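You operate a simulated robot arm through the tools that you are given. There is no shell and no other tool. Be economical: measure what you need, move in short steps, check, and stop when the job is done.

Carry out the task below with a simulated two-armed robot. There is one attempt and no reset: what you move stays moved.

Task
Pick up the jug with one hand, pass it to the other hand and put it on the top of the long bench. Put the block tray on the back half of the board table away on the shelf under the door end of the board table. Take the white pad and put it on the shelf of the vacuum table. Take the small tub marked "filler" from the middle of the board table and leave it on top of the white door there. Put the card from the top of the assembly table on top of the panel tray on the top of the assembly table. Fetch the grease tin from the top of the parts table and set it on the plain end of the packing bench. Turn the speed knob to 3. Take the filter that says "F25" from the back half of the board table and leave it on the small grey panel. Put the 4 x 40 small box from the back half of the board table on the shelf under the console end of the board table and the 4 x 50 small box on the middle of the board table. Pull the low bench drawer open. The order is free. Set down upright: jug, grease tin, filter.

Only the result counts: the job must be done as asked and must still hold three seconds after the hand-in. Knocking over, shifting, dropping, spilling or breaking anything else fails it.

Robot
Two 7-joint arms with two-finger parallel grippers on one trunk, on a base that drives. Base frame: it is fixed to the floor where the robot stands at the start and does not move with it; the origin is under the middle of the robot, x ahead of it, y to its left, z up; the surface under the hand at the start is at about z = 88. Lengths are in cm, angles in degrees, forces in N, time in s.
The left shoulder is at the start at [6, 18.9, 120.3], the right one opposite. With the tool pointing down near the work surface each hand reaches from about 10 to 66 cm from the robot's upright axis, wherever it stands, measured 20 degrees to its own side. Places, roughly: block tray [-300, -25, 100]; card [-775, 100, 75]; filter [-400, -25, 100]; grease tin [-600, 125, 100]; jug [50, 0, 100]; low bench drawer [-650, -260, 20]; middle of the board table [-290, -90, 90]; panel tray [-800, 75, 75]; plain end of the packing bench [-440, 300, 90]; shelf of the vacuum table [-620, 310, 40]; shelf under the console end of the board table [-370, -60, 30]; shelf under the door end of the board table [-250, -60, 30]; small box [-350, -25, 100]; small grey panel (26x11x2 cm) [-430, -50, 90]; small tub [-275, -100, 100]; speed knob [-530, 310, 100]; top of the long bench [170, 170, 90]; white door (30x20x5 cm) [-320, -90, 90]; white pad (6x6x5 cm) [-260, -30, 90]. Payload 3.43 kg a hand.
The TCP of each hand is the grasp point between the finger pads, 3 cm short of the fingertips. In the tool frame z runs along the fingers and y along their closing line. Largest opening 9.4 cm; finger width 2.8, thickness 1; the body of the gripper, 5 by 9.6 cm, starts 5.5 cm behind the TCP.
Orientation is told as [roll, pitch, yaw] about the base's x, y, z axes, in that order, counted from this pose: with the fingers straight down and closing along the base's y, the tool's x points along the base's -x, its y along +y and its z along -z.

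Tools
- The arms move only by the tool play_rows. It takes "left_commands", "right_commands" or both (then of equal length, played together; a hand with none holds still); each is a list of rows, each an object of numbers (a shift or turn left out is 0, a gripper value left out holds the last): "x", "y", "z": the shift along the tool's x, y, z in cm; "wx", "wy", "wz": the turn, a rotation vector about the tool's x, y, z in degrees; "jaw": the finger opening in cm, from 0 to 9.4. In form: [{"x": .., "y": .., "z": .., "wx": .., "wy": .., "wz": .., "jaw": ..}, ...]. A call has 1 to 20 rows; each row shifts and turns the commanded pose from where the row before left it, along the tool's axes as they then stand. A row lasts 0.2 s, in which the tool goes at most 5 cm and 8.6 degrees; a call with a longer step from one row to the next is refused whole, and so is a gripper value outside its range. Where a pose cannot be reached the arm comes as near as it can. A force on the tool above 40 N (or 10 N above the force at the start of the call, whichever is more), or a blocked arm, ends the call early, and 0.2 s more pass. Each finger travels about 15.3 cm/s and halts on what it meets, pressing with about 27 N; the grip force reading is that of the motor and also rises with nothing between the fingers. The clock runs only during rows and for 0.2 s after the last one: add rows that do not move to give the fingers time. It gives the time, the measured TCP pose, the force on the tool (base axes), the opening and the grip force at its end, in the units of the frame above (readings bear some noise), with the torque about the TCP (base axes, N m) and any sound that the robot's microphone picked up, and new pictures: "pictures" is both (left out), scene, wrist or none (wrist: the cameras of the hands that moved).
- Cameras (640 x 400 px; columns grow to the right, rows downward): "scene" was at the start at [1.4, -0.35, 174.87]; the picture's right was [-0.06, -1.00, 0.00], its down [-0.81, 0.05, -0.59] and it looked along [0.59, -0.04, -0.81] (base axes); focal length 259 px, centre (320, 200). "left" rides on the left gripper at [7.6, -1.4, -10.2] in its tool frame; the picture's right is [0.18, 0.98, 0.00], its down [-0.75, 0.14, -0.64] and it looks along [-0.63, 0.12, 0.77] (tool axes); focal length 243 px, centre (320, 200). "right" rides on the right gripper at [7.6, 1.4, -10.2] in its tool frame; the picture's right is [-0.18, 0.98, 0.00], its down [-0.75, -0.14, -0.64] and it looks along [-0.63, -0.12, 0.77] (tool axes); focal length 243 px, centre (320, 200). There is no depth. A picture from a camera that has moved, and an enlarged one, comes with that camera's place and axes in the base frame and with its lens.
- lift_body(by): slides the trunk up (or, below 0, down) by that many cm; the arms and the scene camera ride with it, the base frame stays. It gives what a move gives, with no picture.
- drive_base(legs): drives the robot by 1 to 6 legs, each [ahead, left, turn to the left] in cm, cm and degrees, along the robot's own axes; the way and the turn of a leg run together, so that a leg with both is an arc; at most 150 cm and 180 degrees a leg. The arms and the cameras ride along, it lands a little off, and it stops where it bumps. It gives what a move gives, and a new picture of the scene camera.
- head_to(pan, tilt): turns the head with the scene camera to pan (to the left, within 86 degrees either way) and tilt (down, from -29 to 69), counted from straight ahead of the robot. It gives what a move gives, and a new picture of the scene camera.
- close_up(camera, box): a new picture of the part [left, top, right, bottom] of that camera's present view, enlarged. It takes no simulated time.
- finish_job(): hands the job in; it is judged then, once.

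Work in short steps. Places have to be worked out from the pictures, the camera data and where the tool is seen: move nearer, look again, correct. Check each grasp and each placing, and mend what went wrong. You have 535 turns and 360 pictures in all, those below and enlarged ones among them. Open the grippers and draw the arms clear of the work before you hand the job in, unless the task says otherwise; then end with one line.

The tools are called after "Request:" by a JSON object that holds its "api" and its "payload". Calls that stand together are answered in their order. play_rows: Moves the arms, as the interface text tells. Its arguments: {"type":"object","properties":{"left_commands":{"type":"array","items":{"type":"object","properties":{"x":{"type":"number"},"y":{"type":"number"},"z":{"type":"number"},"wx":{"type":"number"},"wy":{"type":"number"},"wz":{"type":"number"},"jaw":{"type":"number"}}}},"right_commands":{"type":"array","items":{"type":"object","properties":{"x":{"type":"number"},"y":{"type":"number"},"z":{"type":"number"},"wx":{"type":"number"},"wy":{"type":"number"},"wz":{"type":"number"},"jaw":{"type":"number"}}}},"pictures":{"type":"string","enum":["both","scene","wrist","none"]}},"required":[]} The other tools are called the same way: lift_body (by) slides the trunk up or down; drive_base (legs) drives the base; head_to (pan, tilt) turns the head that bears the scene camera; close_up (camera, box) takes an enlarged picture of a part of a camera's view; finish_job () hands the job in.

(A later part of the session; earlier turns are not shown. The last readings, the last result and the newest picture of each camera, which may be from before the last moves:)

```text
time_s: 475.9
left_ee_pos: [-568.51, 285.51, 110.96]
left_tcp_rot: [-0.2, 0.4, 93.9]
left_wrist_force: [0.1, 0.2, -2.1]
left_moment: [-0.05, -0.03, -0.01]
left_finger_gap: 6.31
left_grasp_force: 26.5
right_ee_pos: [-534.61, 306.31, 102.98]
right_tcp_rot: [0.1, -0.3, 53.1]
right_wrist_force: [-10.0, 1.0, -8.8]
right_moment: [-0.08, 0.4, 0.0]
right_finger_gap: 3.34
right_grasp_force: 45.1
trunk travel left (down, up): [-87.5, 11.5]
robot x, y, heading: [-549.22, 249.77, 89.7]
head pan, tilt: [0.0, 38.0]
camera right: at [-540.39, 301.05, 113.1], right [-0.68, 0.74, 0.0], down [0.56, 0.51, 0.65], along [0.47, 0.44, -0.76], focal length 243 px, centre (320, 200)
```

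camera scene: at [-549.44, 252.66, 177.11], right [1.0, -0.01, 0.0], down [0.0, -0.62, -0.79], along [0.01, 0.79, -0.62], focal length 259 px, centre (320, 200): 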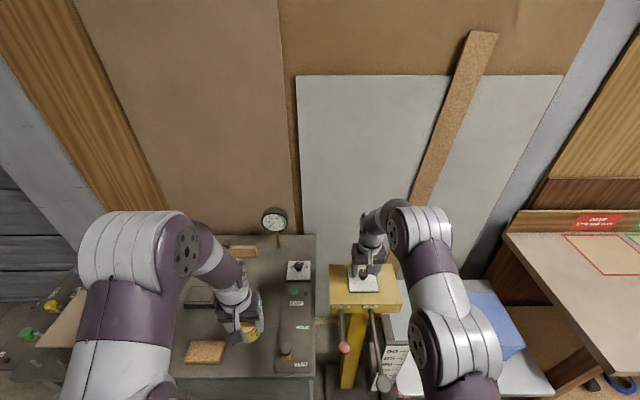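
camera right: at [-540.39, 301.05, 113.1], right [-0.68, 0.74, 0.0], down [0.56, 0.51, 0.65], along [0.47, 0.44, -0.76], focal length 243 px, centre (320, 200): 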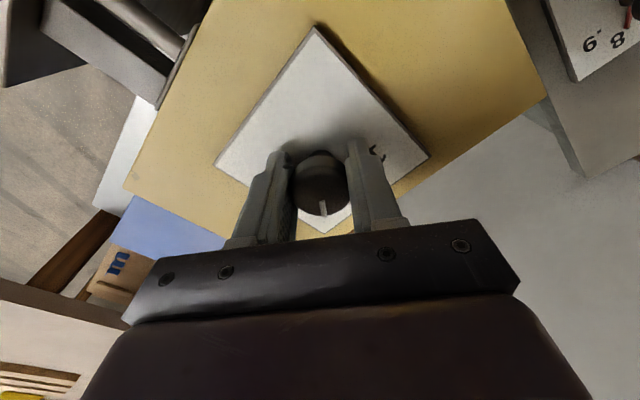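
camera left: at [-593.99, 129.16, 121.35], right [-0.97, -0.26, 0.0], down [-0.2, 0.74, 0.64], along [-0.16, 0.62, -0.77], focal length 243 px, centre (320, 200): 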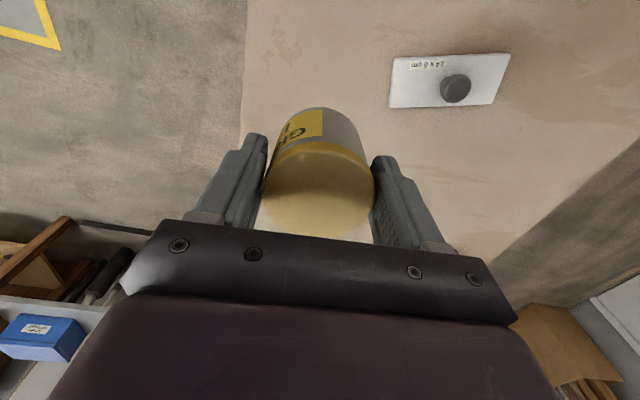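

The pointer turned with the hand. I zoom in, also from the scene camera, to compare it with the "3".

Request:
{"api": "close_up", "payload": {"camera": "right", "box": [260, 130, 400, 240]}}

Request:
{"api": "close_up", "payload": {"camera": "scene", "box": [330, 240, 410, 300]}}

```text
3.64 times, centred on (330, 185) of right
camera zoom: at [-540.39, 301.05, 113.1], right [-0.68, 0.74, 0.0], down [0.56, 0.51, 0.65], along [0.47, 0.44, -0.76], focal length 882 px, centre (284, 254)
```

zoom: 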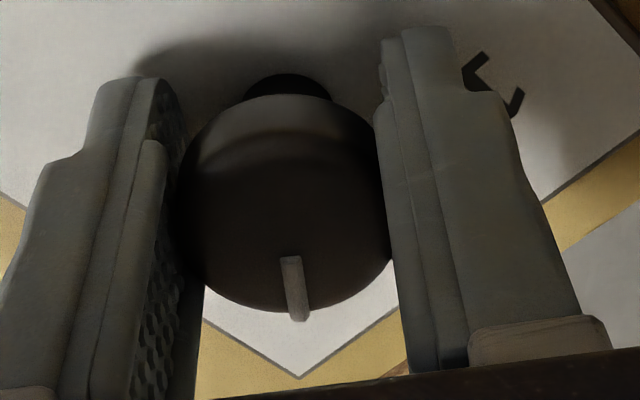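

```text
6.67 times, centred on (370, 270) of scene
camera zoom: at [-549.65, 252.82, 177.1], right [1.0, -0.01, 0.0], down [0.0, -0.62, -0.79], along [0.01, 0.79, -0.62], focal length 1729 px, centre (-13, -267)
```

zoom: 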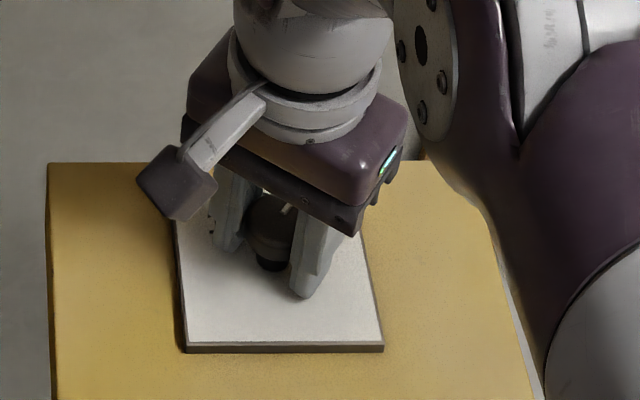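

The mark is hidden by the fingers, so I open and rise to compare pointer and mark.

Request:
{"api": "play_rows", "payload": {"right_commands": [{"jaw": 6}, {"jaw": 6.5}, {}, {"z": -3}, {"z": -4}, {"z": -3}, {}], "pictures": "none"}}

Request:
{"api": "close_up", "payload": {"camera": "right", "box": [200, 20, 440, 180]}}

```text
time_s: 477.5
left_ee_pos: [-568.27, 285.49, 111.04]
left_tcp_rot: [-0.2, 0.4, 93.9]
left_wrist_force: [-0.9, 0.4, -2.6]
left_moment: [0.0, 0.02, 0.02]
left_finger_gap: 6.3
left_grasp_force: 27.2
right_ee_pos: [-534.38, 306.22, 113.18]
right_tcp_rot: [0.1, -0.5, 53.2]
right_wrist_force: [0.0, -0.6, -0.5]
right_moment: [0.01, -0.01, 0.0]
right_finger_gap: 6.52
right_grasp_force: 0.0
trunk travel left (down, up): [-87.5, 11.5]
robot x, y, heading: [-549.75, 249.69, 89.7]
head pan, tilt: [0.0, 38.0]
```

```text
2.50 times, centred on (320, 100) of right
camera zoom: at [-540.26, 300.92, 123.2], right [-0.68, 0.74, 0.0], down [0.56, 0.51, 0.65], along [0.47, 0.44, -0.76], focal length 606 px, centre (320, 450)
```

zoom: 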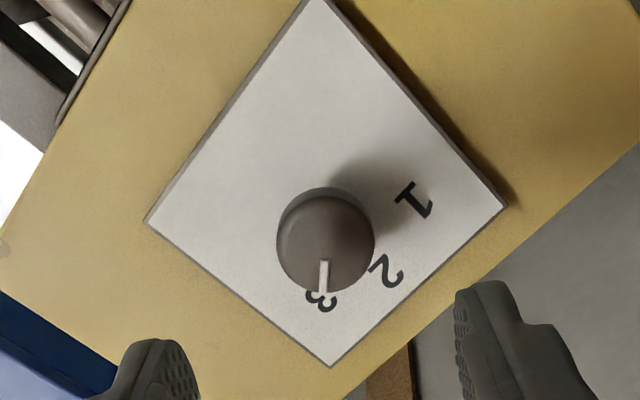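

The pointer is on "3" (about 48° by both measures). I raise and straighten the right hand, back off, and go look at the packing bench.

Request:
{"api": "play_rows", "payload": {"right_commands": [{"z": -3}, {"z": -2, "wz": -8}, {"wz": -8}, {"wz": -8}, {"wz": -8}, {"wz": -8}, {}], "pictures": "none"}}

Request:
{"api": "drive_base", "payload": {"legs": [[-50, 0, 0], [0, -105, 0]]}}

Request:
{"api": "close_up", "payload": {"camera": "scene", "box": [120, 120, 560, 395]}}

```text
time_s: 479.1
left_ee_pos: [-568.35, 285.5, 111.0]
left_tcp_rot: [-0.2, 0.4, 93.8]
left_wrist_force: [0.5, 0.3, -2.6]
left_moment: [0.0, -0.01, 0.01]
left_finger_gap: 6.31
left_grasp_force: 27.1
right_ee_pos: [-534.5, 305.11, 117.24]
right_tcp_rot: [-0.1, -0.4, 93.3]
right_wrist_force: [-0.2, 0.4, 0.1]
right_moment: [-0.04, -0.03, 0.0]
right_finger_gap: 6.51
right_grasp_force: 0.2
right hand out of reach, approached as far as the arm can: row 2
trunk travel left (down, up): [-87.5, 11.5]
robot x, y, heading: [-549.46, 249.59, 89.7]
head pan, tilt: [0.0, 38.0]
```

```text
time_s: 487.0
left_ee_pos: [-463.77, 232.33, 111.04]
left_tcp_rot: [-0.2, 0.4, 92.1]
left_wrist_force: [-0.1, 1.4, -2.1]
left_moment: [-0.03, 0.0, -0.04]
left_finger_gap: 6.25
left_grasp_force: 26.8
right_ee_pos: [-429.32, 250.87, 117.4]
right_tcp_rot: [-0.1, -0.4, 91.3]
right_wrist_force: [0.5, -0.9, 1.0]
right_moment: [-0.03, 0.0, -0.01]
right_finger_gap: 6.5
right_grasp_force: 0.0
trunk travel left (down, up): [-87.5, 11.5]
robot x, y, heading: [-446.24, 196.21, 87.9]
head pan, tilt: [0.0, 38.0]
camera scene: at [-446.0, 198.94, 177.11], right [1.0, -0.04, 0.0], down [-0.02, -0.62, -0.79], along [0.03, 0.79, -0.62], focal length 259 px, centre (320, 200)
```

scene: 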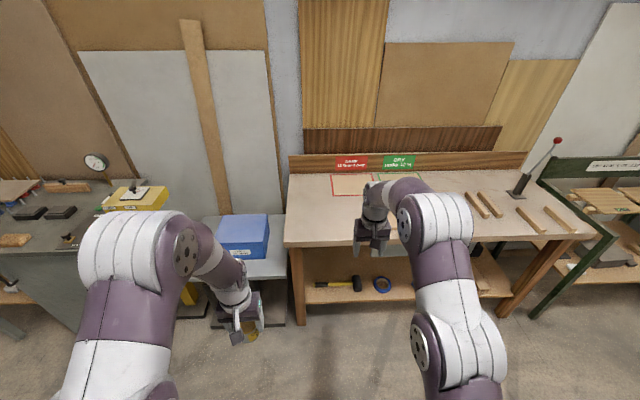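

```text
1.45 times, centred on (340, 258) of scene
camera zoom: at [-446.0, 198.94, 177.11], right [1.0, -0.04, 0.0], down [-0.02, -0.62, -0.79], along [0.03, 0.79, -0.62], focal length 377 px, centre (291, 116)
```

zoom: 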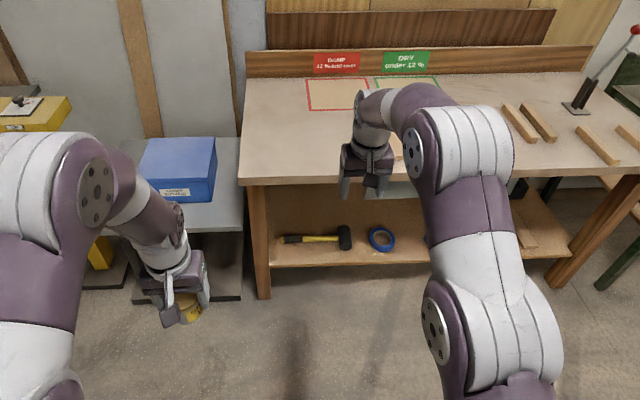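

The plain end is the left end, without marked zones, around (-442, 298). I drive up with the tin.

Request:
{"api": "drive_base", "payload": {"legs": [[45, -20, 2]]}}

Request:
{"api": "head_to", "payload": {"pan": 10, "tilt": 52}}

```text
time_s: 489.9
left_ee_pos: [-443.61, 276.23, 111.18]
left_tcp_rot: [-0.3, 0.3, 93.3]
left_wrist_force: [-0.7, 0.5, -2.4]
left_moment: [-0.02, 0.01, 0.04]
left_finger_gap: 6.26
left_grasp_force: 26.8
right_ee_pos: [-409.43, 295.65, 117.4]
right_tcp_rot: [-0.1, -0.5, 92.5]
right_wrist_force: [0.0, 0.1, 0.2]
right_moment: [0.0, 0.0, 0.01]
right_finger_gap: 6.5
right_grasp_force: 0.1
trunk travel left (down, up): [-87.5, 11.5]
robot x, y, heading: [-424.91, 240.69, 88.8]
head pan, tilt: [0.0, 38.0]
camera scene: at [-425.06, 243.23, 177.11], right [1.0, -0.02, 0.0], down [-0.01, -0.62, -0.79], along [0.01, 0.79, -0.62], focal length 259 px, centre (320, 200)
```

scene: 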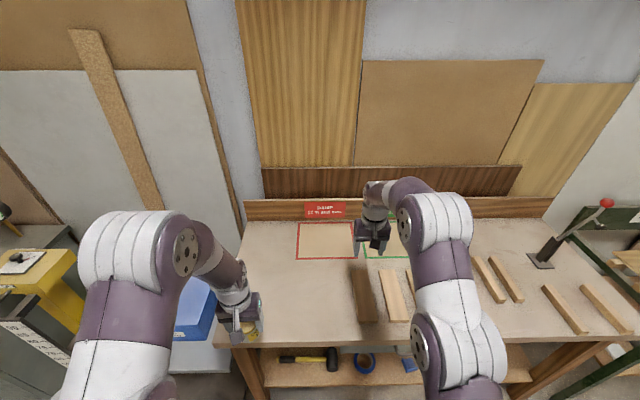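

```text
time_s: 490.7
left_ee_pos: [-443.56, 276.44, 110.95]
left_tcp_rot: [-0.2, 0.4, 93.2]
left_wrist_force: [0.0, 0.0, -2.4]
left_moment: [-0.04, 0.02, 0.01]
left_finger_gap: 6.28
left_grasp_force: 26.8
right_ee_pos: [-409.47, 295.75, 117.25]
right_tcp_rot: [-0.1, -0.4, 92.4]
right_wrist_force: [-0.4, -0.9, 0.6]
right_moment: [0.01, -0.01, 0.01]
right_finger_gap: 6.5
right_grasp_force: 0.0
trunk travel left (down, up): [-87.5, 11.5]
robot x, y, heading: [-425.09, 240.61, 89.0]
head pan, tilt: [10.0, 52.0]
camera scene: at [-426.3, 242.2, 175.13], right [0.99, 0.15, 0.0], down [0.12, -0.78, -0.62], along [-0.1, 0.61, -0.79], focal length 259 px, centre (320, 200)
```

scene: 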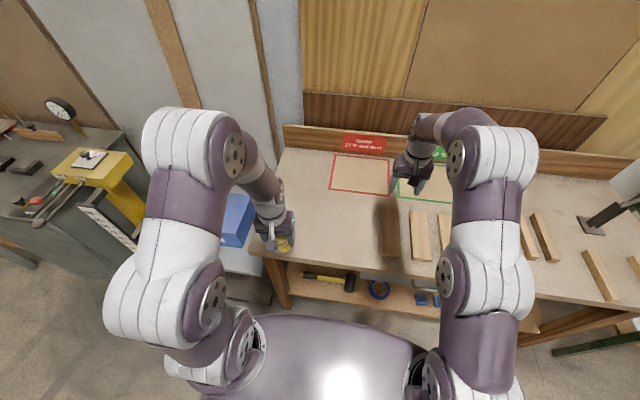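

The clear left end spans x ≈ -459 to -435. I move the tin to (-445, 299) and lower it partway.

Request:
{"api": "play_rows", "payload": {"left_commands": [{"x": -4.5}, {"x": -4.5}, {"x": -4.5}, {"x": -4.5}, {"x": -4.5}, {"z": 4}, {"z": 3}, {}], "pictures": "both"}}

```text
time_s: 492.5
left_ee_pos: [-444.72, 298.63, 103.84]
left_tcp_rot: [-0.2, 0.3, 93.3]
left_wrist_force: [0.5, 0.1, -1.7]
left_moment: [0.0, 0.0, 0.01]
left_finger_gap: 6.29
left_grasp_force: 27.3
right_ee_pos: [-409.37, 295.61, 117.33]
right_tcp_rot: [-0.2, -0.4, 92.5]
right_wrist_force: [0.6, 0.8, -0.7]
right_moment: [0.0, 0.0, 0.01]
right_finger_gap: 6.51
right_grasp_force: 0.1
trunk travel left (down, up): [-87.5, 11.5]
robot x, y, heading: [-424.89, 240.75, 89.1]
head pan, tilt: [10.0, 52.0]
camera scene: at [-426.32, 242.16, 175.13], right [0.99, 0.16, 0.0], down [0.12, -0.78, -0.62], along [-0.1, 0.61, -0.79], focal length 259 px, centre (320, 200)
camera left: at [-443.06, 291.08, 114.3], right [-0.97, -0.24, 0.0], down [-0.19, 0.75, 0.64], along [-0.15, 0.62, -0.77], focal length 243 px, centre (320, 200)
```

scene: 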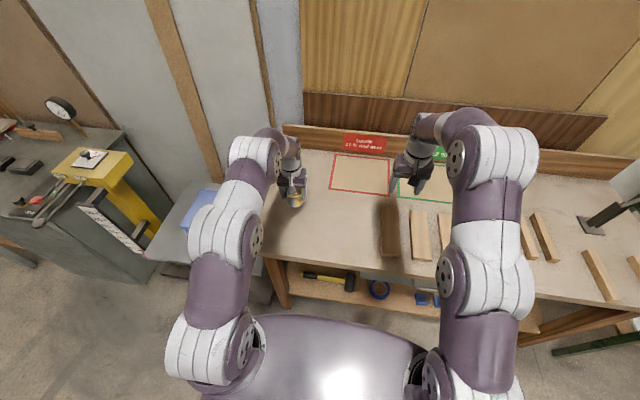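
left: 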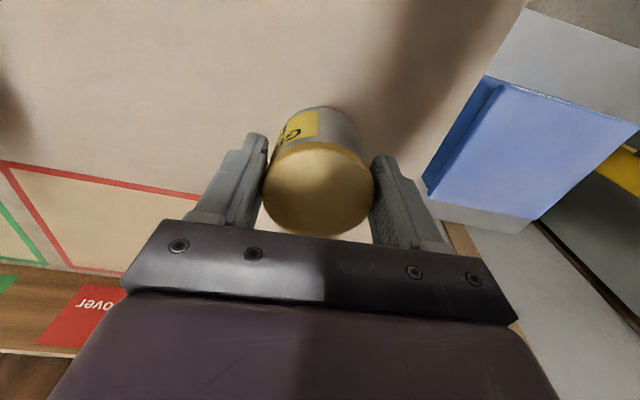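

The position is clear of the red zone and the edge. I lower until contact.

Request:
{"api": "play_rows", "payload": {"left_commands": [{"z": 3}, {"z": 3}, {"z": 1}, {"z": 0.5}, {"z": 0.5}, {"z": 0.4}, {}], "pictures": "none"}}

```text
time_s: 494.1
left_ee_pos: [-444.8, 298.49, 95.53]
left_tcp_rot: [-0.2, 0.4, 93.2]
left_wrist_force: [-0.6, -0.1, -1.9]
left_moment: [-0.05, -0.02, 0.03]
left_finger_gap: 6.29
left_grasp_force: 27.1
right_ee_pos: [-409.35, 295.77, 117.25]
right_tcp_rot: [-0.1, -0.4, 92.4]
right_wrist_force: [-1.1, -0.1, 0.1]
right_moment: [-0.05, 0.0, 0.0]
right_finger_gap: 6.5
right_grasp_force: 0.1
trunk travel left (down, up): [-87.5, 11.5]
robot x, y, heading: [-425.11, 240.42, 89.1]
head pan, tilt: [10.0, 52.0]
```

No contact yet; I continue down in small steps.

Request:
{"api": "play_rows", "payload": {"left_commands": [{"z": 0.4}, {"z": 0.4}, {"z": 0.4}, {"z": 0.4}, {"z": 0.3}, {}], "pictures": "none"}}

```text
time_s: 495.5
left_ee_pos: [-444.88, 298.77, 93.98]
left_tcp_rot: [-0.2, 0.0, 93.3]
left_wrist_force: [-4.1, 2.6, 21.3]
left_moment: [-0.31, 0.18, -0.09]
left_finger_gap: 6.3
left_grasp_force: 26.9
right_ee_pos: [-409.34, 295.45, 117.43]
right_tcp_rot: [-0.1, -0.4, 92.5]
right_wrist_force: [-0.2, 0.3, 0.6]
right_moment: [0.0, 0.0, -0.01]
right_finger_gap: 6.49
right_grasp_force: 0.0
trunk travel left (down, up): [-87.5, 11.5]
robot x, y, heading: [-425.65, 240.82, 88.9]
head pan, tilt: [10.0, 52.0]
```

Contact is at 21 N. I ease off, release, rise and check.

Request:
{"api": "play_rows", "payload": {"left_commands": [{"z": -0.2}, {"jaw": 8}, {"jaw": 9}, {}, {"z": -3}, {"z": -4}, {"z": -4}, {"z": -4}, {"x": 4}, {"x": 4}, {"x": 4}, {}], "pictures": "scene"}}

Request:
{"api": "close_up", "payload": {"camera": "scene", "box": [240, 140, 420, 260]}}

```text
time_s: 498.1
left_ee_pos: [-444.39, 286.47, 109.01]
left_tcp_rot: [-0.2, 0.4, 93.2]
left_wrist_force: [0.1, -0.3, 0.6]
left_moment: [-0.03, 0.01, 0.0]
left_finger_gap: 9.02
left_grasp_force: 0.1
right_ee_pos: [-409.46, 295.68, 117.26]
right_tcp_rot: [-0.1, -0.5, 92.5]
right_wrist_force: [0.6, 0.6, 0.1]
right_moment: [-0.02, 0.02, -0.01]
right_finger_gap: 6.51
right_grasp_force: 0.1
trunk travel left (down, up): [-87.5, 11.5]
robot x, y, heading: [-425.17, 240.79, 89.3]
head pan, tilt: [10.0, 52.0]
camera scene: at [-426.34, 242.19, 175.13], right [0.99, 0.16, 0.0], down [0.12, -0.78, -0.62], along [-0.1, 0.61, -0.79], focal length 259 px, centre (320, 200)
```

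scene: 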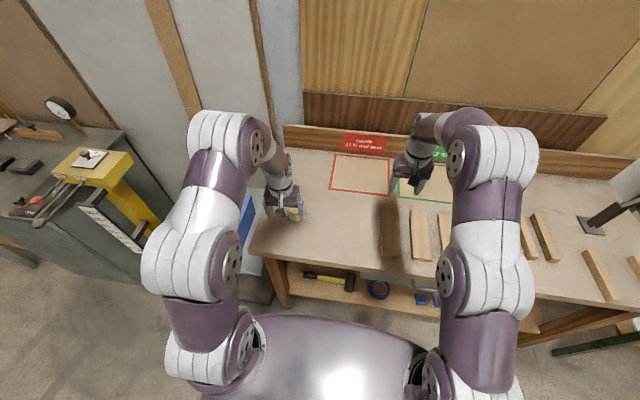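

```text
3.33 times, centred on (330, 200) of scene
camera zoom: at [-426.34, 242.19, 175.13], right [0.99, 0.16, 0.0], down [0.12, -0.78, -0.62], along [-0.1, 0.61, -0.79], focal length 864 px, centre (287, 200)
```

zoom: 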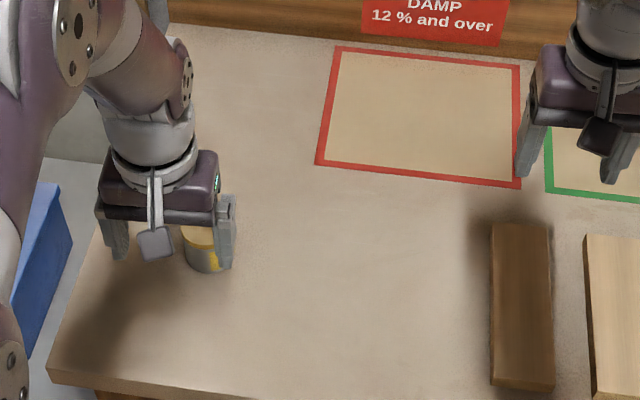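

The tin stands upright on the plain end. Last is the card: I back off and drive behind the assembly table, then turn to face -y.

Request:
{"api": "drive_base", "payload": {"legs": [[-27, 0, 0.7], [0, 150, 0], [0, 150, 0], [0, 45, 0], [0, 0, 180]]}}

Request:
{"api": "head_to", "payload": {"pan": 0, "tilt": 45}}

```text
time_s: 523.7
left_ee_pos: [-750.99, 168.04, 109.13]
left_tcp_rot: [-0.2, 0.4, -86.3]
left_wrist_force: [0.5, -0.8, -0.5]
left_moment: [-0.04, -0.01, -0.01]
left_finger_gap: 9.0
left_grasp_force: 0.0
right_ee_pos: [-785.8, 158.74, 117.27]
right_tcp_rot: [-0.1, -0.4, -86.8]
right_wrist_force: [0.0, -0.6, 1.1]
right_moment: [-0.01, 0.0, -0.03]
right_finger_gap: 6.51
right_grasp_force: 0.1
trunk travel left (down, up): [-87.5, 11.5]
robot x, y, heading: [-770.84, 213.82, -90.5]
head pan, tilt: [10.0, 52.0]
camera scene: at [-769.29, 212.6, 175.13], right [-0.99, -0.16, 0.0], down [-0.13, 0.78, -0.62], along [0.1, -0.61, -0.79], focal length 259 px, centre (320, 200)
```

scene: 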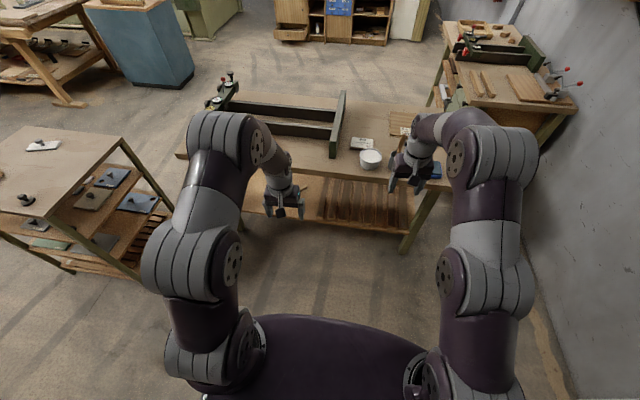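

```text
time_s: 524.4
left_ee_pos: [-751.1, 168.12, 109.09]
left_tcp_rot: [-0.2, 0.4, -86.2]
left_wrist_force: [-0.4, -0.8, 0.3]
left_moment: [0.0, 0.0, -0.01]
left_finger_gap: 9.02
left_grasp_force: 0.0
right_ee_pos: [-785.93, 158.67, 117.28]
right_tcp_rot: [-0.1, -0.3, -86.8]
right_wrist_force: [0.2, -0.1, 0.0]
right_moment: [0.02, -0.01, -0.01]
right_finger_gap: 6.5
right_grasp_force: 0.1
trunk travel left (down, up): [-87.5, 11.5]
robot x, y, heading: [-770.64, 213.97, -90.5]
head pan, tilt: [0.0, 45.0]
camera scene: at [-770.58, 211.88, 176.08], right [-1.0, 0.01, 0.0], down [0.01, 0.71, -0.71], along [-0.01, -0.71, -0.71], focal length 259 px, centre (320, 200)
```

scene: 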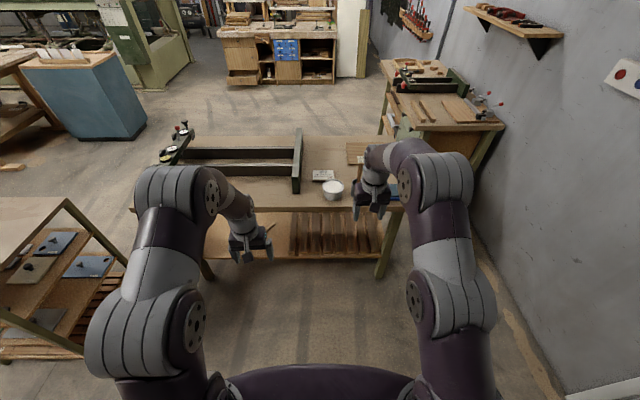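

I can see the card, and the drawer still stands open in the distance. The card is at about (-773.8, 104, 87). I raise the left hand, drive up to the table and turn the right hand to close along y.

Request:
{"api": "play_rows", "payload": {"left_commands": [{"z": -3, "x": 3}, {"z": -3, "x": 3}, {"x": 4, "y": 2}, {"x": 4, "y": 2}, {}, {}, {}, {}, {}, {}, {}, {}], "right_commands": [{"wz": 8.5, "x": 3, "jaw": 9.4}, {"wz": 8.5}, {"wz": 8.5}, {"wz": 8.5}, {"wz": 8.5}, {"wz": 8.5}, {"wz": 8.5}, {"wz": 8.5}, {"wz": 8.5}, {"wz": 8.5}, {"wz": 8}, {}], "pictures": "none"}}

Request:
{"api": "drive_base", "payload": {"legs": [[57, 6, 0.5]]}}

Request:
{"api": "head_to", "payload": {"pan": -5, "tilt": 55}}

Request:
{"api": "close_up", "payload": {"camera": "right", "box": [0, 0, 640, 400]}}

```text
time_s: 527.0
left_ee_pos: [-747.77, 182.47, 114.99]
left_tcp_rot: [-0.2, 0.3, -86.2]
left_wrist_force: [0.1, 0.5, -0.5]
left_moment: [0.01, -0.02, 0.01]
left_finger_gap: 9.01
left_grasp_force: 0.0
right_ee_pos: [-785.97, 161.57, 117.29]
right_tcp_rot: [0.4, -0.1, 179.9]
right_wrist_force: [0.1, -0.5, -0.4]
right_moment: [-0.02, -0.01, 0.01]
right_finger_gap: 9.41
right_grasp_force: 0.0
trunk travel left (down, up): [-87.5, 11.5]
robot x, y, heading: [-770.68, 213.82, -90.6]
head pan, tilt: [0.0, 45.0]
```

```text
time_s: 530.3
left_ee_pos: [-742.84, 124.81, 115.05]
left_tcp_rot: [-0.1, 0.3, -86.6]
left_wrist_force: [0.9, 0.4, 0.2]
left_moment: [0.01, -0.01, 0.02]
left_finger_gap: 9.0
left_grasp_force: 0.0
right_ee_pos: [-781.16, 104.39, 117.4]
right_tcp_rot: [0.4, -0.1, 179.6]
right_wrist_force: [0.5, 0.3, 0.3]
right_moment: [-0.01, -0.01, 0.01]
right_finger_gap: 9.4
right_grasp_force: 0.0
trunk travel left (down, up): [-87.5, 11.5]
robot x, y, heading: [-765.44, 156.64, -91.0]
head pan, tilt: [0.0, 45.0]
camera scene: at [-765.4, 154.52, 176.09], right [-1.0, 0.02, 0.0], down [0.01, 0.71, -0.71], along [-0.01, -0.71, -0.71], focal length 259 px, centre (320, 200)
```

scene: 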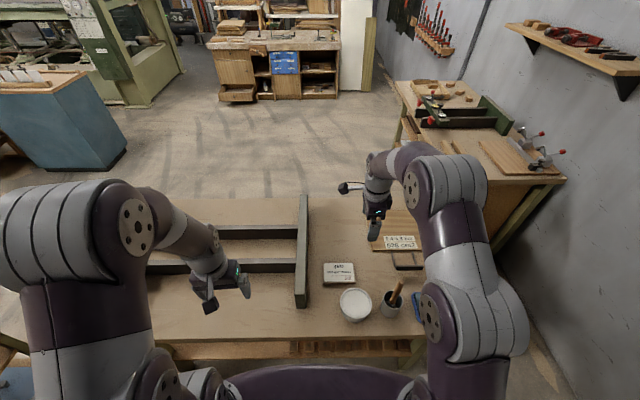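

```text
time_s: 531.0
left_ee_pos: [-742.67, 124.79, 115.01]
left_tcp_rot: [-0.3, 0.4, -86.6]
left_wrist_force: [-0.5, -0.6, 1.1]
left_moment: [0.01, 0.0, 0.02]
left_finger_gap: 9.0
left_grasp_force: 0.1
right_ee_pos: [-781.14, 104.27, 117.25]
right_tcp_rot: [0.5, -0.1, 179.7]
right_wrist_force: [-0.3, -0.6, 0.6]
right_moment: [0.0, 0.01, 0.02]
right_finger_gap: 9.42
right_grasp_force: 0.0
trunk travel left (down, up): [-87.5, 11.5]
robot x, y, heading: [-765.47, 156.08, -90.9]
head pan, tilt: [-5.0, 55.0]
camera scene: at [-766.0, 155.3, 174.75], right [-0.99, 0.1, 0.0], down [0.08, 0.81, -0.57], along [-0.06, -0.57, -0.82], focal length 259 px, centre (320, 200)
```

scene: 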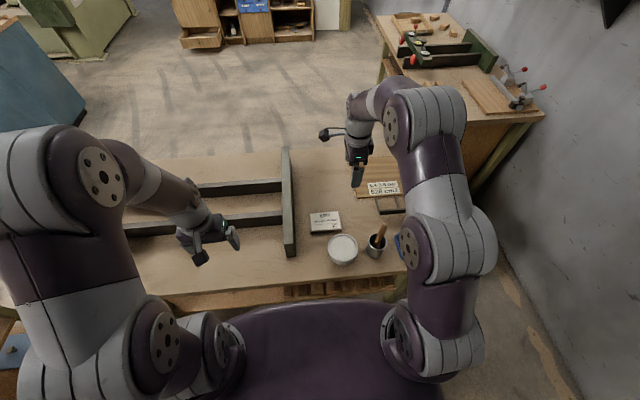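

```text
1.00 times, centred on (320, 200) of right (not enlarged: the box is as wide or as high as the picture)
camera zoom: at [-773.63, 102.87, 127.44], right [-0.19, -0.98, 0.01], down [-0.75, 0.15, 0.64], along [-0.63, 0.12, -0.77], focal length 243 px, centre (320, 200)
```

zoom: 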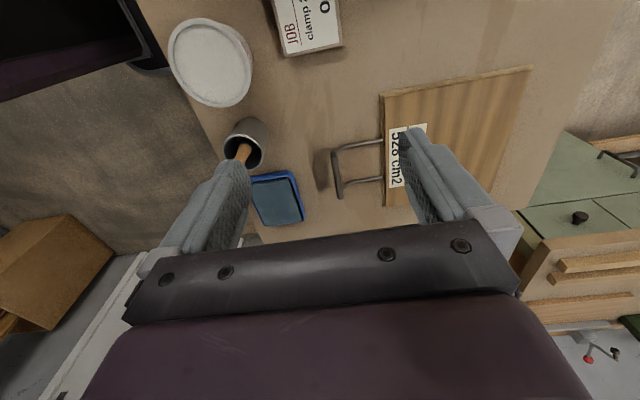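

The card centre is at about (-773.2, 105). I move over it and descend partway to check the alignment, since its 8 cm depth leaves little clearance.

Request:
{"api": "play_rows", "payload": {"right_commands": [{"x": 4, "y": -0.7}, {"x": 4}, {"z": 4}, {"z": 4}, {"z": 4}, {}], "pictures": "both"}}

Request:
{"api": "close_up", "payload": {"camera": "scene", "box": [270, 170, 420, 270]}}

```text
time_s: 532.4
left_ee_pos: [-742.84, 124.74, 114.98]
left_tcp_rot: [-0.1, 0.3, -86.6]
left_wrist_force: [0.1, 0.2, -0.8]
left_moment: [0.03, -0.01, -0.02]
left_finger_gap: 8.97
left_grasp_force: 0.0
right_ee_pos: [-773.09, 104.86, 105.34]
right_tcp_rot: [0.4, 0.0, 179.6]
right_wrist_force: [0.1, 0.2, -0.8]
right_moment: [-0.01, -0.04, -0.02]
right_finger_gap: 9.41
right_grasp_force: 0.1
trunk travel left (down, up): [-87.5, 11.5]
robot x, y, heading: [-765.39, 156.49, -91.0]
head pan, tilt: [-5.0, 55.0]
camera scene: at [-766.07, 155.4, 174.74], right [-0.99, 0.1, 0.0], down [0.08, 0.81, -0.57], along [-0.06, -0.57, -0.82], focal length 259 px, centre (320, 200)
camera right: at [-765.7, 103.5, 115.51], right [-0.19, -0.98, 0.01], down [-0.75, 0.15, 0.64], along [-0.63, 0.12, -0.77], focal length 243 px, centre (320, 200)
```

scene: 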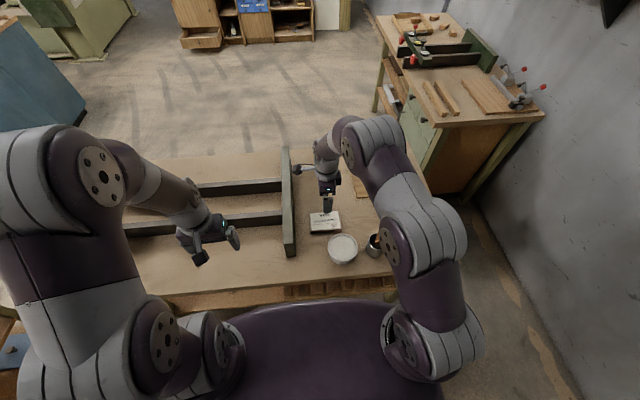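
right: 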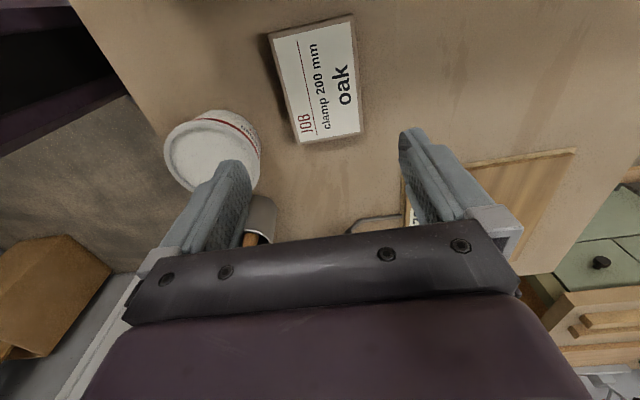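

```text
4.00 times, centred on (345, 220) of scene
camera zoom: at [-766.07, 155.4, 174.74], right [-0.99, 0.1, 0.0], down [0.08, 0.81, -0.57], along [-0.06, -0.57, -0.82], focal length 1037 px, centre (220, 120)
```

zoom: 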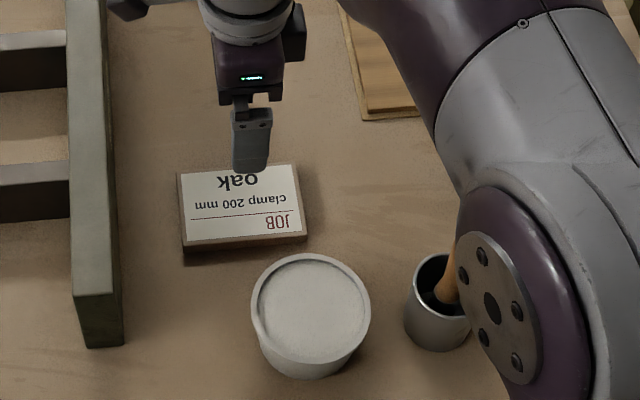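

The right arm's elbow is too close to the chisel standing in the cup. I raise the hand straight up and back off, then use the left arm instead, approaching from the other side.

Request:
{"api": "play_rows", "payload": {"right_commands": [{"z": -4}, {"z": -4}, {"z": -4}, {}], "pictures": "none"}}

Request:
{"api": "drive_base", "payload": {"legs": [[-35, 0, 0.8]]}}

Request:
{"api": "lift_body", "payload": {"by": 11}}

Request:
{"api": "play_rows", "payload": {"right_commands": [{"wz": -8.5}, {"wz": -8.5}, {"wz": -8.5}, {"wz": -8.5}, {"wz": -8.5}, {"wz": -8.5}, {"wz": -8.5}, {"wz": -8.5}, {"wz": -8.5}, {"wz": -8.5}, {"wz": -5, "x": 4}, {"x": 4}, {"x": 4}, {"x": 4}, {}], "left_commands": [{"x": -4}, {"x": -4}, {"wz": -8.5, "jaw": 9.4}, {"wz": -8.5}, {"wz": -8.5}, {"wz": -8.5}, {"wz": -8.5}, {"wz": -8.5}, {"wz": -8.5}, {"wz": -8.5}, {"wz": -8.5}, {"wz": -8.5}, {"wz": -1.5}, {}, {}], "pictures": "scene"}}

```text
time_s: 533.4
left_ee_pos: [-742.8, 124.76, 115.04]
left_tcp_rot: [-0.1, 0.4, -86.6]
left_wrist_force: [0.4, -0.2, -0.1]
left_moment: [-0.03, 0.04, 0.0]
left_finger_gap: 9.02
left_grasp_force: 0.0
right_ee_pos: [-773.24, 104.9, 117.22]
right_tcp_rot: [0.5, -0.1, 179.6]
right_wrist_force: [0.1, -0.4, -0.8]
right_moment: [0.01, 0.0, 0.0]
right_finger_gap: 9.42
right_grasp_force: 0.1
trunk travel left (down, up): [-87.5, 11.5]
robot x, y, heading: [-765.33, 156.71, -90.9]
head pan, tilt: [-5.0, 55.0]
```

```text
time_s: 535.7
left_ee_pos: [-741.99, 160.1, 115.0]
left_tcp_rot: [0.0, 0.5, -86.3]
left_wrist_force: [0.4, -0.1, 0.9]
left_moment: [-0.02, 0.0, 0.0]
left_finger_gap: 9.0
left_grasp_force: 0.2
right_ee_pos: [-772.26, 140.03, 116.99]
right_tcp_rot: [0.3, -0.2, -179.9]
right_wrist_force: [-0.1, -0.1, -0.8]
right_moment: [0.01, 0.01, 0.02]
right_finger_gap: 9.41
right_grasp_force: 0.1
trunk travel left (down, up): [-87.5, 11.5]
robot x, y, heading: [-765.1, 191.88, -90.4]
head pan, tilt: [-5.0, 55.0]
camera scene: at [-765.57, 190.4, 174.74], right [-1.0, 0.1, 0.0], down [0.08, 0.82, -0.57], along [-0.05, -0.57, -0.82], focal length 259 px, centre (320, 200)
```

scene: 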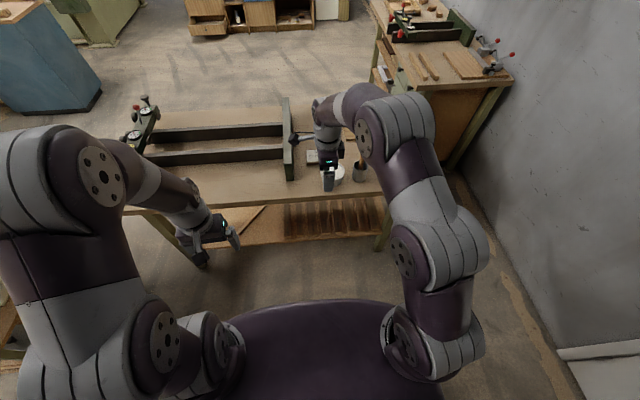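

```text
time_s: 537.1
left_ee_pos: [-742.05, 160.23, 126.01]
left_tcp_rot: [-0.3, 0.2, -86.1]
left_wrist_force: [0.7, 0.2, 0.0]
left_moment: [0.02, 0.02, -0.02]
left_finger_gap: 9.0
left_grasp_force: 0.1
right_ee_pos: [-772.38, 140.19, 128.08]
right_tcp_rot: [0.5, 0.0, -179.9]
right_wrist_force: [-0.3, -0.6, 0.4]
right_moment: [0.01, -0.01, 0.0]
right_finger_gap: 9.4
right_grasp_force: 0.0
trunk travel left (down, up): [-98.5, 0.5]
robot x, y, heading: [-765.04, 191.78, -90.4]
head pan, tilt: [-5.0, 55.0]
```

```text
time_s: 540.3
left_ee_pos: [-741.53, 151.99, 126.02]
left_tcp_rot: [0.4, 0.2, 0.5]
left_wrist_force: [-0.6, 0.2, -0.2]
left_moment: [-0.03, 0.05, 0.05]
left_finger_gap: 9.38
left_grasp_force: 0.1
right_ee_pos: [-771.97, 155.98, 128.1]
right_tcp_rot: [-0.1, -0.4, -89.9]
right_wrist_force: [0.4, -0.5, -0.2]
right_moment: [-0.01, 0.01, 0.02]
right_finger_gap: 9.4
right_grasp_force: 0.1
trunk travel left (down, up): [-98.5, 0.5]
robot x, y, heading: [-764.94, 191.7, -90.6]
head pan, tilt: [-5.0, 55.0]
camera scene: at [-765.57, 190.55, 185.74], right [-1.0, 0.1, 0.0], down [0.08, 0.82, -0.57], along [-0.05, -0.57, -0.82], focal length 259 px, centre (320, 200)
```

scene: 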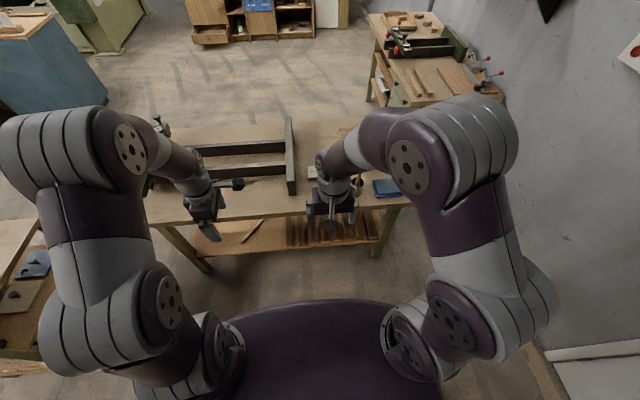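

The cup and chisel look undisturbed. I move the right hand aside and drive to x ≈ -790, bringing the left hand toward the card.

Request:
{"api": "play_rows", "payload": {"right_commands": [{"y": -4}, {"y": -4, "x": 2}, {"y": -4, "x": 2}, {}], "pictures": "none"}}

Request:
{"api": "drive_base", "payload": {"legs": [[0, -26, 0], [38, 0, 0.5]]}}

Request:
{"api": "play_rows", "payload": {"left_commands": [{"x": 3, "y": -3}, {"x": 3, "y": -3}, {"y": -3}, {}], "pictures": "both"}}

```text
time_s: 541.3
left_ee_pos: [-741.53, 152.04, 125.94]
left_tcp_rot: [0.4, 0.1, 0.3]
left_wrist_force: [-0.5, 0.2, 0.8]
left_moment: [-0.02, 0.01, -0.02]
left_finger_gap: 9.38
left_grasp_force: 0.1
right_ee_pos: [-784.1, 159.97, 128.29]
right_tcp_rot: [-0.2, -0.4, -89.9]
right_wrist_force: [0.3, -0.4, 0.3]
right_moment: [0.0, 0.02, 0.02]
right_finger_gap: 9.4
right_grasp_force: 0.1
trunk travel left (down, up): [-98.5, 0.5]
robot x, y, heading: [-764.89, 191.43, -90.5]
head pan, tilt: [-5.0, 55.0]
```

```text
time_s: 545.2
left_ee_pos: [-767.51, 114.26, 126.06]
left_tcp_rot: [0.2, 0.2, 0.7]
left_wrist_force: [0.2, 0.9, -0.5]
left_moment: [-0.02, 0.02, 0.0]
left_finger_gap: 9.37
left_grasp_force: 0.1
right_ee_pos: [-810.14, 121.86, 128.35]
right_tcp_rot: [-0.1, -0.5, -89.6]
right_wrist_force: [0.2, 0.8, 0.7]
right_moment: [-0.05, 0.01, 0.03]
right_finger_gap: 9.37
right_grasp_force: 0.1
trunk travel left (down, up): [-98.5, 0.5]
robot x, y, heading: [-791.29, 153.31, -89.9]
head pan, tilt: [-5.0, 55.0]
camera scene: at [-791.86, 152.66, 185.75], right [-1.0, 0.09, 0.0], down [0.07, 0.81, -0.57], along [-0.05, -0.57, -0.82], focal length 259 px, centre (320, 200)
```

scene: 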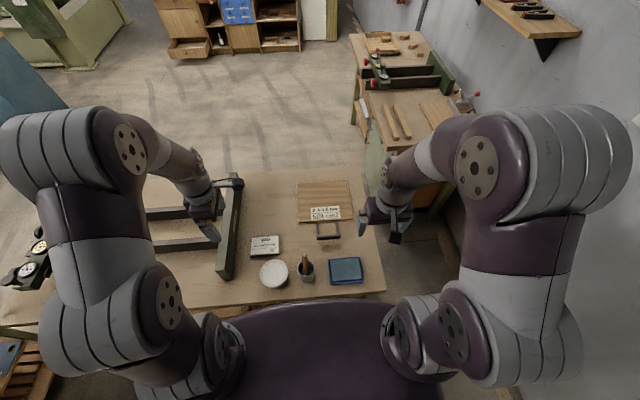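

```text
time_s: 546.2
left_ee_pos: [-773.39, 105.16, 125.86]
left_tcp_rot: [0.3, 0.3, 0.7]
left_wrist_force: [-0.3, 0.6, 1.0]
left_moment: [0.03, 0.0, 0.0]
left_finger_gap: 9.43
left_grasp_force: 0.1
right_ee_pos: [-810.08, 121.7, 128.19]
right_tcp_rot: [-0.2, -0.5, -89.6]
right_wrist_force: [-0.1, 0.4, -1.0]
right_moment: [-0.01, -0.02, 0.0]
right_finger_gap: 9.43
right_grasp_force: 0.0
trunk travel left (down, up): [-98.5, 0.5]
robot x, y, heading: [-791.59, 153.31, -90.0]
head pan, tilt: [-5.0, 55.0]
camera scene: at [-791.79, 152.39, 185.74], right [-1.0, 0.09, 0.0], down [0.07, 0.82, -0.57], along [-0.05, -0.57, -0.82], focal length 259 px, centre (320, 200)
camera left: at [-781.09, 103.46, 136.27], right [-0.2, 0.98, 0.01], down [0.75, 0.15, 0.64], along [0.63, 0.13, -0.77], focal length 243 px, centre (320, 200)
```

scene: 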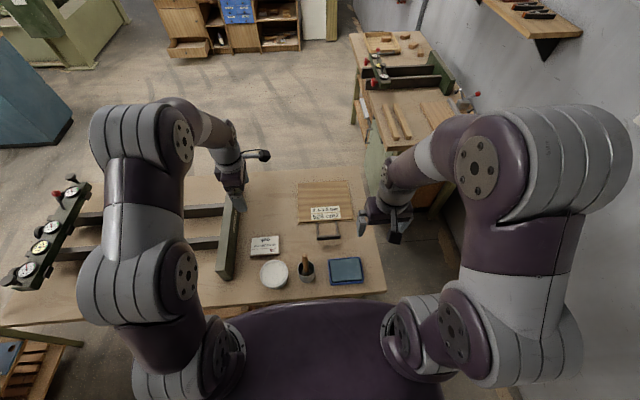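
left: 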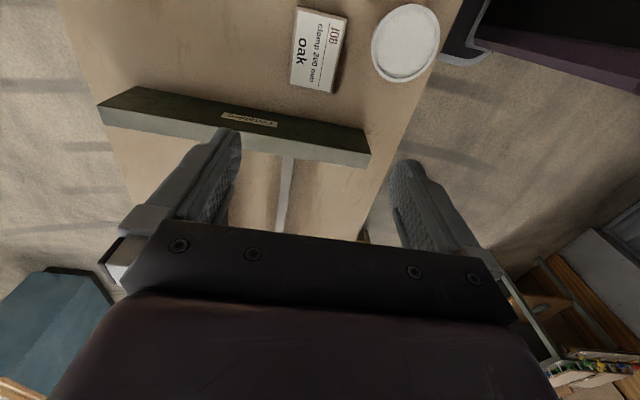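

The approach from this side is clear. I turn 2.5° to match the card, centre and descend for a closer look.

Request:
{"api": "play_rows", "payload": {"left_commands": [{"x": 0.5, "y": -0.3, "wz": -2}, {"z": 4.5}, {"z": 4.5}, {"z": 4.5}, {"z": 4.5}, {"z": 4}, {}], "pictures": "both"}}

Request:
{"api": "close_up", "payload": {"camera": "scene", "box": [180, 160, 380, 300]}}

```text
time_s: 547.8
left_ee_pos: [-773.92, 104.78, 103.89]
left_tcp_rot: [0.3, 0.2, 2.7]
left_wrist_force: [-0.1, 0.5, -0.1]
left_moment: [0.04, -0.04, 0.01]
left_finger_gap: 9.4
left_grasp_force: 0.1
right_ee_pos: [-810.09, 121.71, 128.17]
right_tcp_rot: [-0.2, -0.6, -89.6]
right_wrist_force: [-1.0, 0.1, -0.4]
right_moment: [0.01, -0.01, -0.02]
right_finger_gap: 9.39
right_grasp_force: 0.0
trunk travel left (down, up): [-98.5, 0.5]
robot x, y, heading: [-791.45, 153.21, -90.0]
head pan, tilt: [-5.0, 55.0]
camera scene: at [-791.88, 152.44, 185.74], right [-1.0, 0.09, 0.0], down [0.07, 0.82, -0.57], along [-0.05, -0.57, -0.82], focal length 259 px, centre (320, 200)
camera left: at [-781.63, 102.9, 114.26], right [-0.23, 0.97, 0.01], down [0.75, 0.17, 0.64], along [0.62, 0.15, -0.77], focal length 243 px, centre (320, 200)
```

scene: 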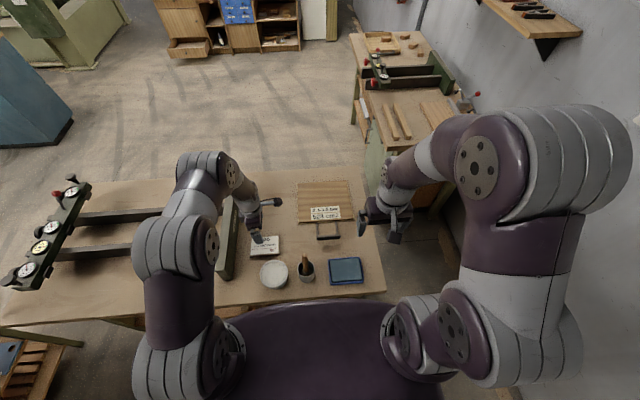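
left: 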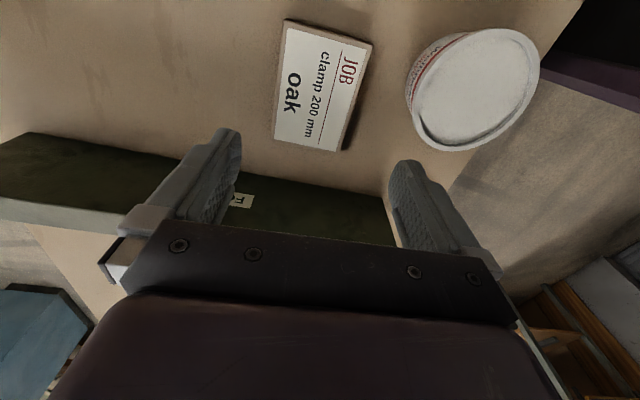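

```text
2.86 times, centred on (280, 230) of scene
camera zoom: at [-791.88, 152.44, 185.74], right [-1.0, 0.09, 0.0], down [0.07, 0.82, -0.57], along [-0.05, -0.57, -0.82], focal length 741 px, centre (434, 114)
```

zoom: 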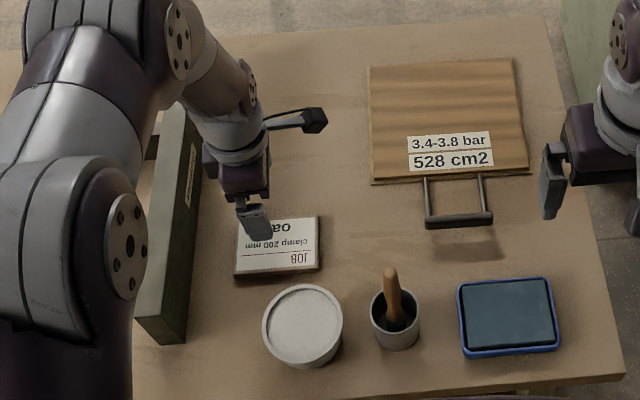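

The card spans y = 100.6–108.8 and is square to x. I undo the twist, then descend with the fingers straddling it.

Request:
{"api": "play_rows", "payload": {"left_commands": [{"wz": 2.6}, {"z": 4}, {"z": 4}, {"z": 2.5}, {}], "pictures": "wrist"}}

```text
time_s: 549.0
left_ee_pos: [-773.84, 104.74, 93.1]
left_tcp_rot: [0.3, 0.2, 0.1]
left_wrist_force: [0.7, 0.0, 0.6]
left_moment: [0.03, 0.01, 0.01]
left_finger_gap: 9.41
left_grasp_force: 0.2
right_ee_pos: [-810.14, 121.75, 128.14]
right_tcp_rot: [-0.1, -0.5, -89.5]
right_wrist_force: [-0.7, 0.3, 0.1]
right_moment: [-0.02, -0.02, -0.01]
right_finger_gap: 9.41
right_grasp_force: 0.0
trunk travel left (down, up): [-98.5, 0.5]
robot x, y, heading: [-791.03, 153.43, -90.4]
head pan, tilt: [-5.0, 55.0]
camera left: at [-781.62, 103.21, 103.61], right [-0.19, 0.98, 0.01], down [0.76, 0.14, 0.64], along [0.63, 0.12, -0.77], focal length 243 px, centre (320, 200)
```

left: 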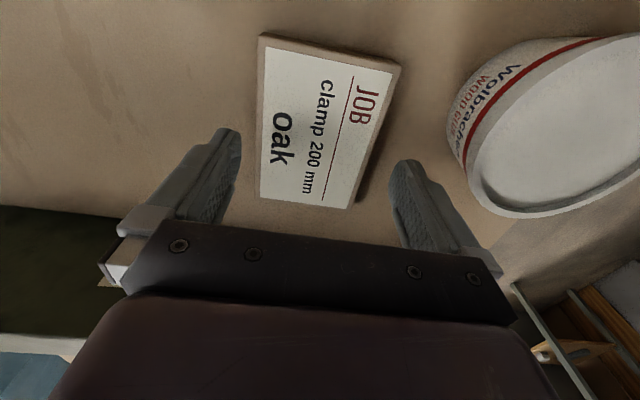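

I shift 0.25 cm and descend in small steps to the table level, then close.

Request:
{"api": "play_rows", "payload": {"left_commands": [{"y": -0.25, "z": 1}, {"z": 1}, {"z": 0.8}, {"z": 0.5}, {}], "pictures": "wrist"}}

```text
time_s: 550.2
left_ee_pos: [-774.05, 104.69, 90.01]
left_tcp_rot: [0.2, 0.2, 0.0]
left_wrist_force: [-0.1, 0.0, -1.0]
left_moment: [0.03, -0.01, 0.03]
left_finger_gap: 9.4
left_grasp_force: 0.0
right_ee_pos: [-810.13, 121.69, 128.26]
right_tcp_rot: [-0.1, -0.5, -89.5]
right_wrist_force: [-0.3, 0.5, -0.8]
right_moment: [0.0, 0.02, 0.02]
right_finger_gap: 9.4
right_grasp_force: 0.1
trunk travel left (down, up): [-98.5, 0.5]
robot x, y, heading: [-791.05, 153.6, -89.9]
head pan, tilt: [-5.0, 55.0]
camera left: at [-781.73, 103.07, 100.44], right [-0.19, 0.98, 0.01], down [0.76, 0.14, 0.64], along [0.63, 0.12, -0.77], focal length 243 px, centre (320, 200)
```

left: 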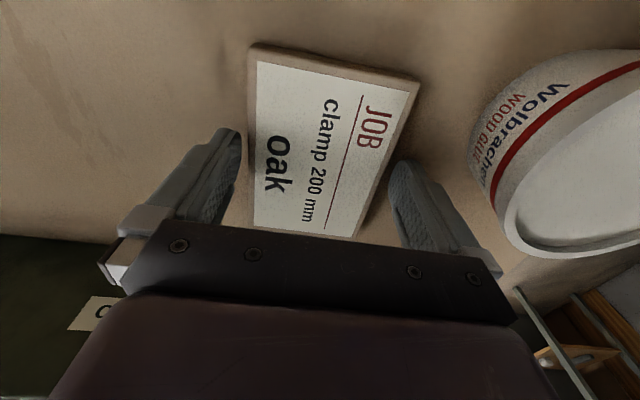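

No contact yet; the tips are at z ≈ 87. I continue down slowly to find the table.

Request:
{"api": "play_rows", "payload": {"left_commands": [{"z": 0.4}, {"z": 0.4}, {"z": 0.4}, {"z": 0.4}, {}], "pictures": "none"}}

```text
time_s: 551.2
left_ee_pos: [-773.95, 104.49, 89.07]
left_tcp_rot: [0.0, 0.1, 0.1]
left_wrist_force: [2.8, 9.1, 28.7]
left_moment: [1.76, -0.46, -0.02]
left_finger_gap: 9.39
left_grasp_force: 0.1
right_ee_pos: [-810.16, 121.96, 128.32]
right_tcp_rot: [0.0, -0.6, -89.4]
right_wrist_force: [0.2, -0.4, 0.0]
right_moment: [0.02, 0.03, 0.03]
right_finger_gap: 9.37
right_grasp_force: 0.1
trunk travel left (down, up): [-98.5, 0.5]
robot x, y, heading: [-791.3, 153.31, -89.9]
head pan, tilt: [-5.0, 55.0]
stopped in row 5 (left hand): the force on the tool passed its limit at 45 N (the readings are from after the stop); the commanded pose is now the measured one
```

The +y finger touched the table (z ≈ 86). I raise 0.3 cm and close on the card.

Request:
{"api": "play_rows", "payload": {"left_commands": [{"z": -0.35}, {}, {"jaw": 6}, {"jaw": 6}, {"jaw": 6}, {}], "pictures": "wrist"}}

```text
time_s: 552.6
left_ee_pos: [-773.91, 104.29, 89.11]
left_tcp_rot: [-0.2, 0.2, 0.1]
left_wrist_force: [-0.4, 1.0, -0.1]
left_moment: [0.0, 0.02, -0.01]
left_finger_gap: 8.48
left_grasp_force: 27.0
right_ee_pos: [-810.04, 121.67, 128.18]
right_tcp_rot: [-0.1, -0.3, -89.5]
right_wrist_force: [0.2, 0.5, -0.1]
right_moment: [0.01, -0.01, 0.01]
right_finger_gap: 9.4
right_grasp_force: 0.1
trunk travel left (down, up): [-98.5, 0.5]
robot x, y, heading: [-791.34, 153.66, -90.0]
head pan, tilt: [-5.0, 55.0]
camera left: at [-781.69, 102.74, 99.5], right [-0.19, 0.98, 0.0], down [0.76, 0.14, 0.64], along [0.63, 0.12, -0.77], focal length 243 px, centre (320, 200)
```

left: 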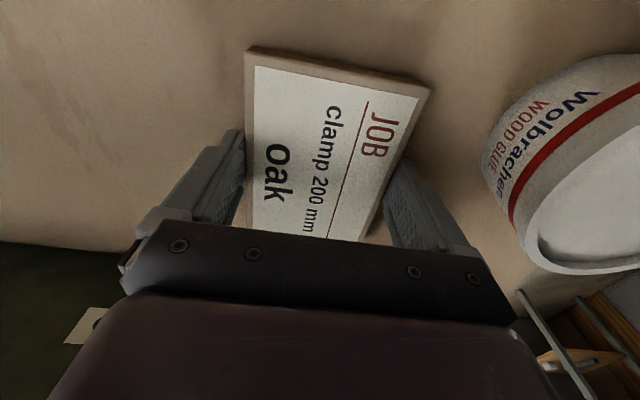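

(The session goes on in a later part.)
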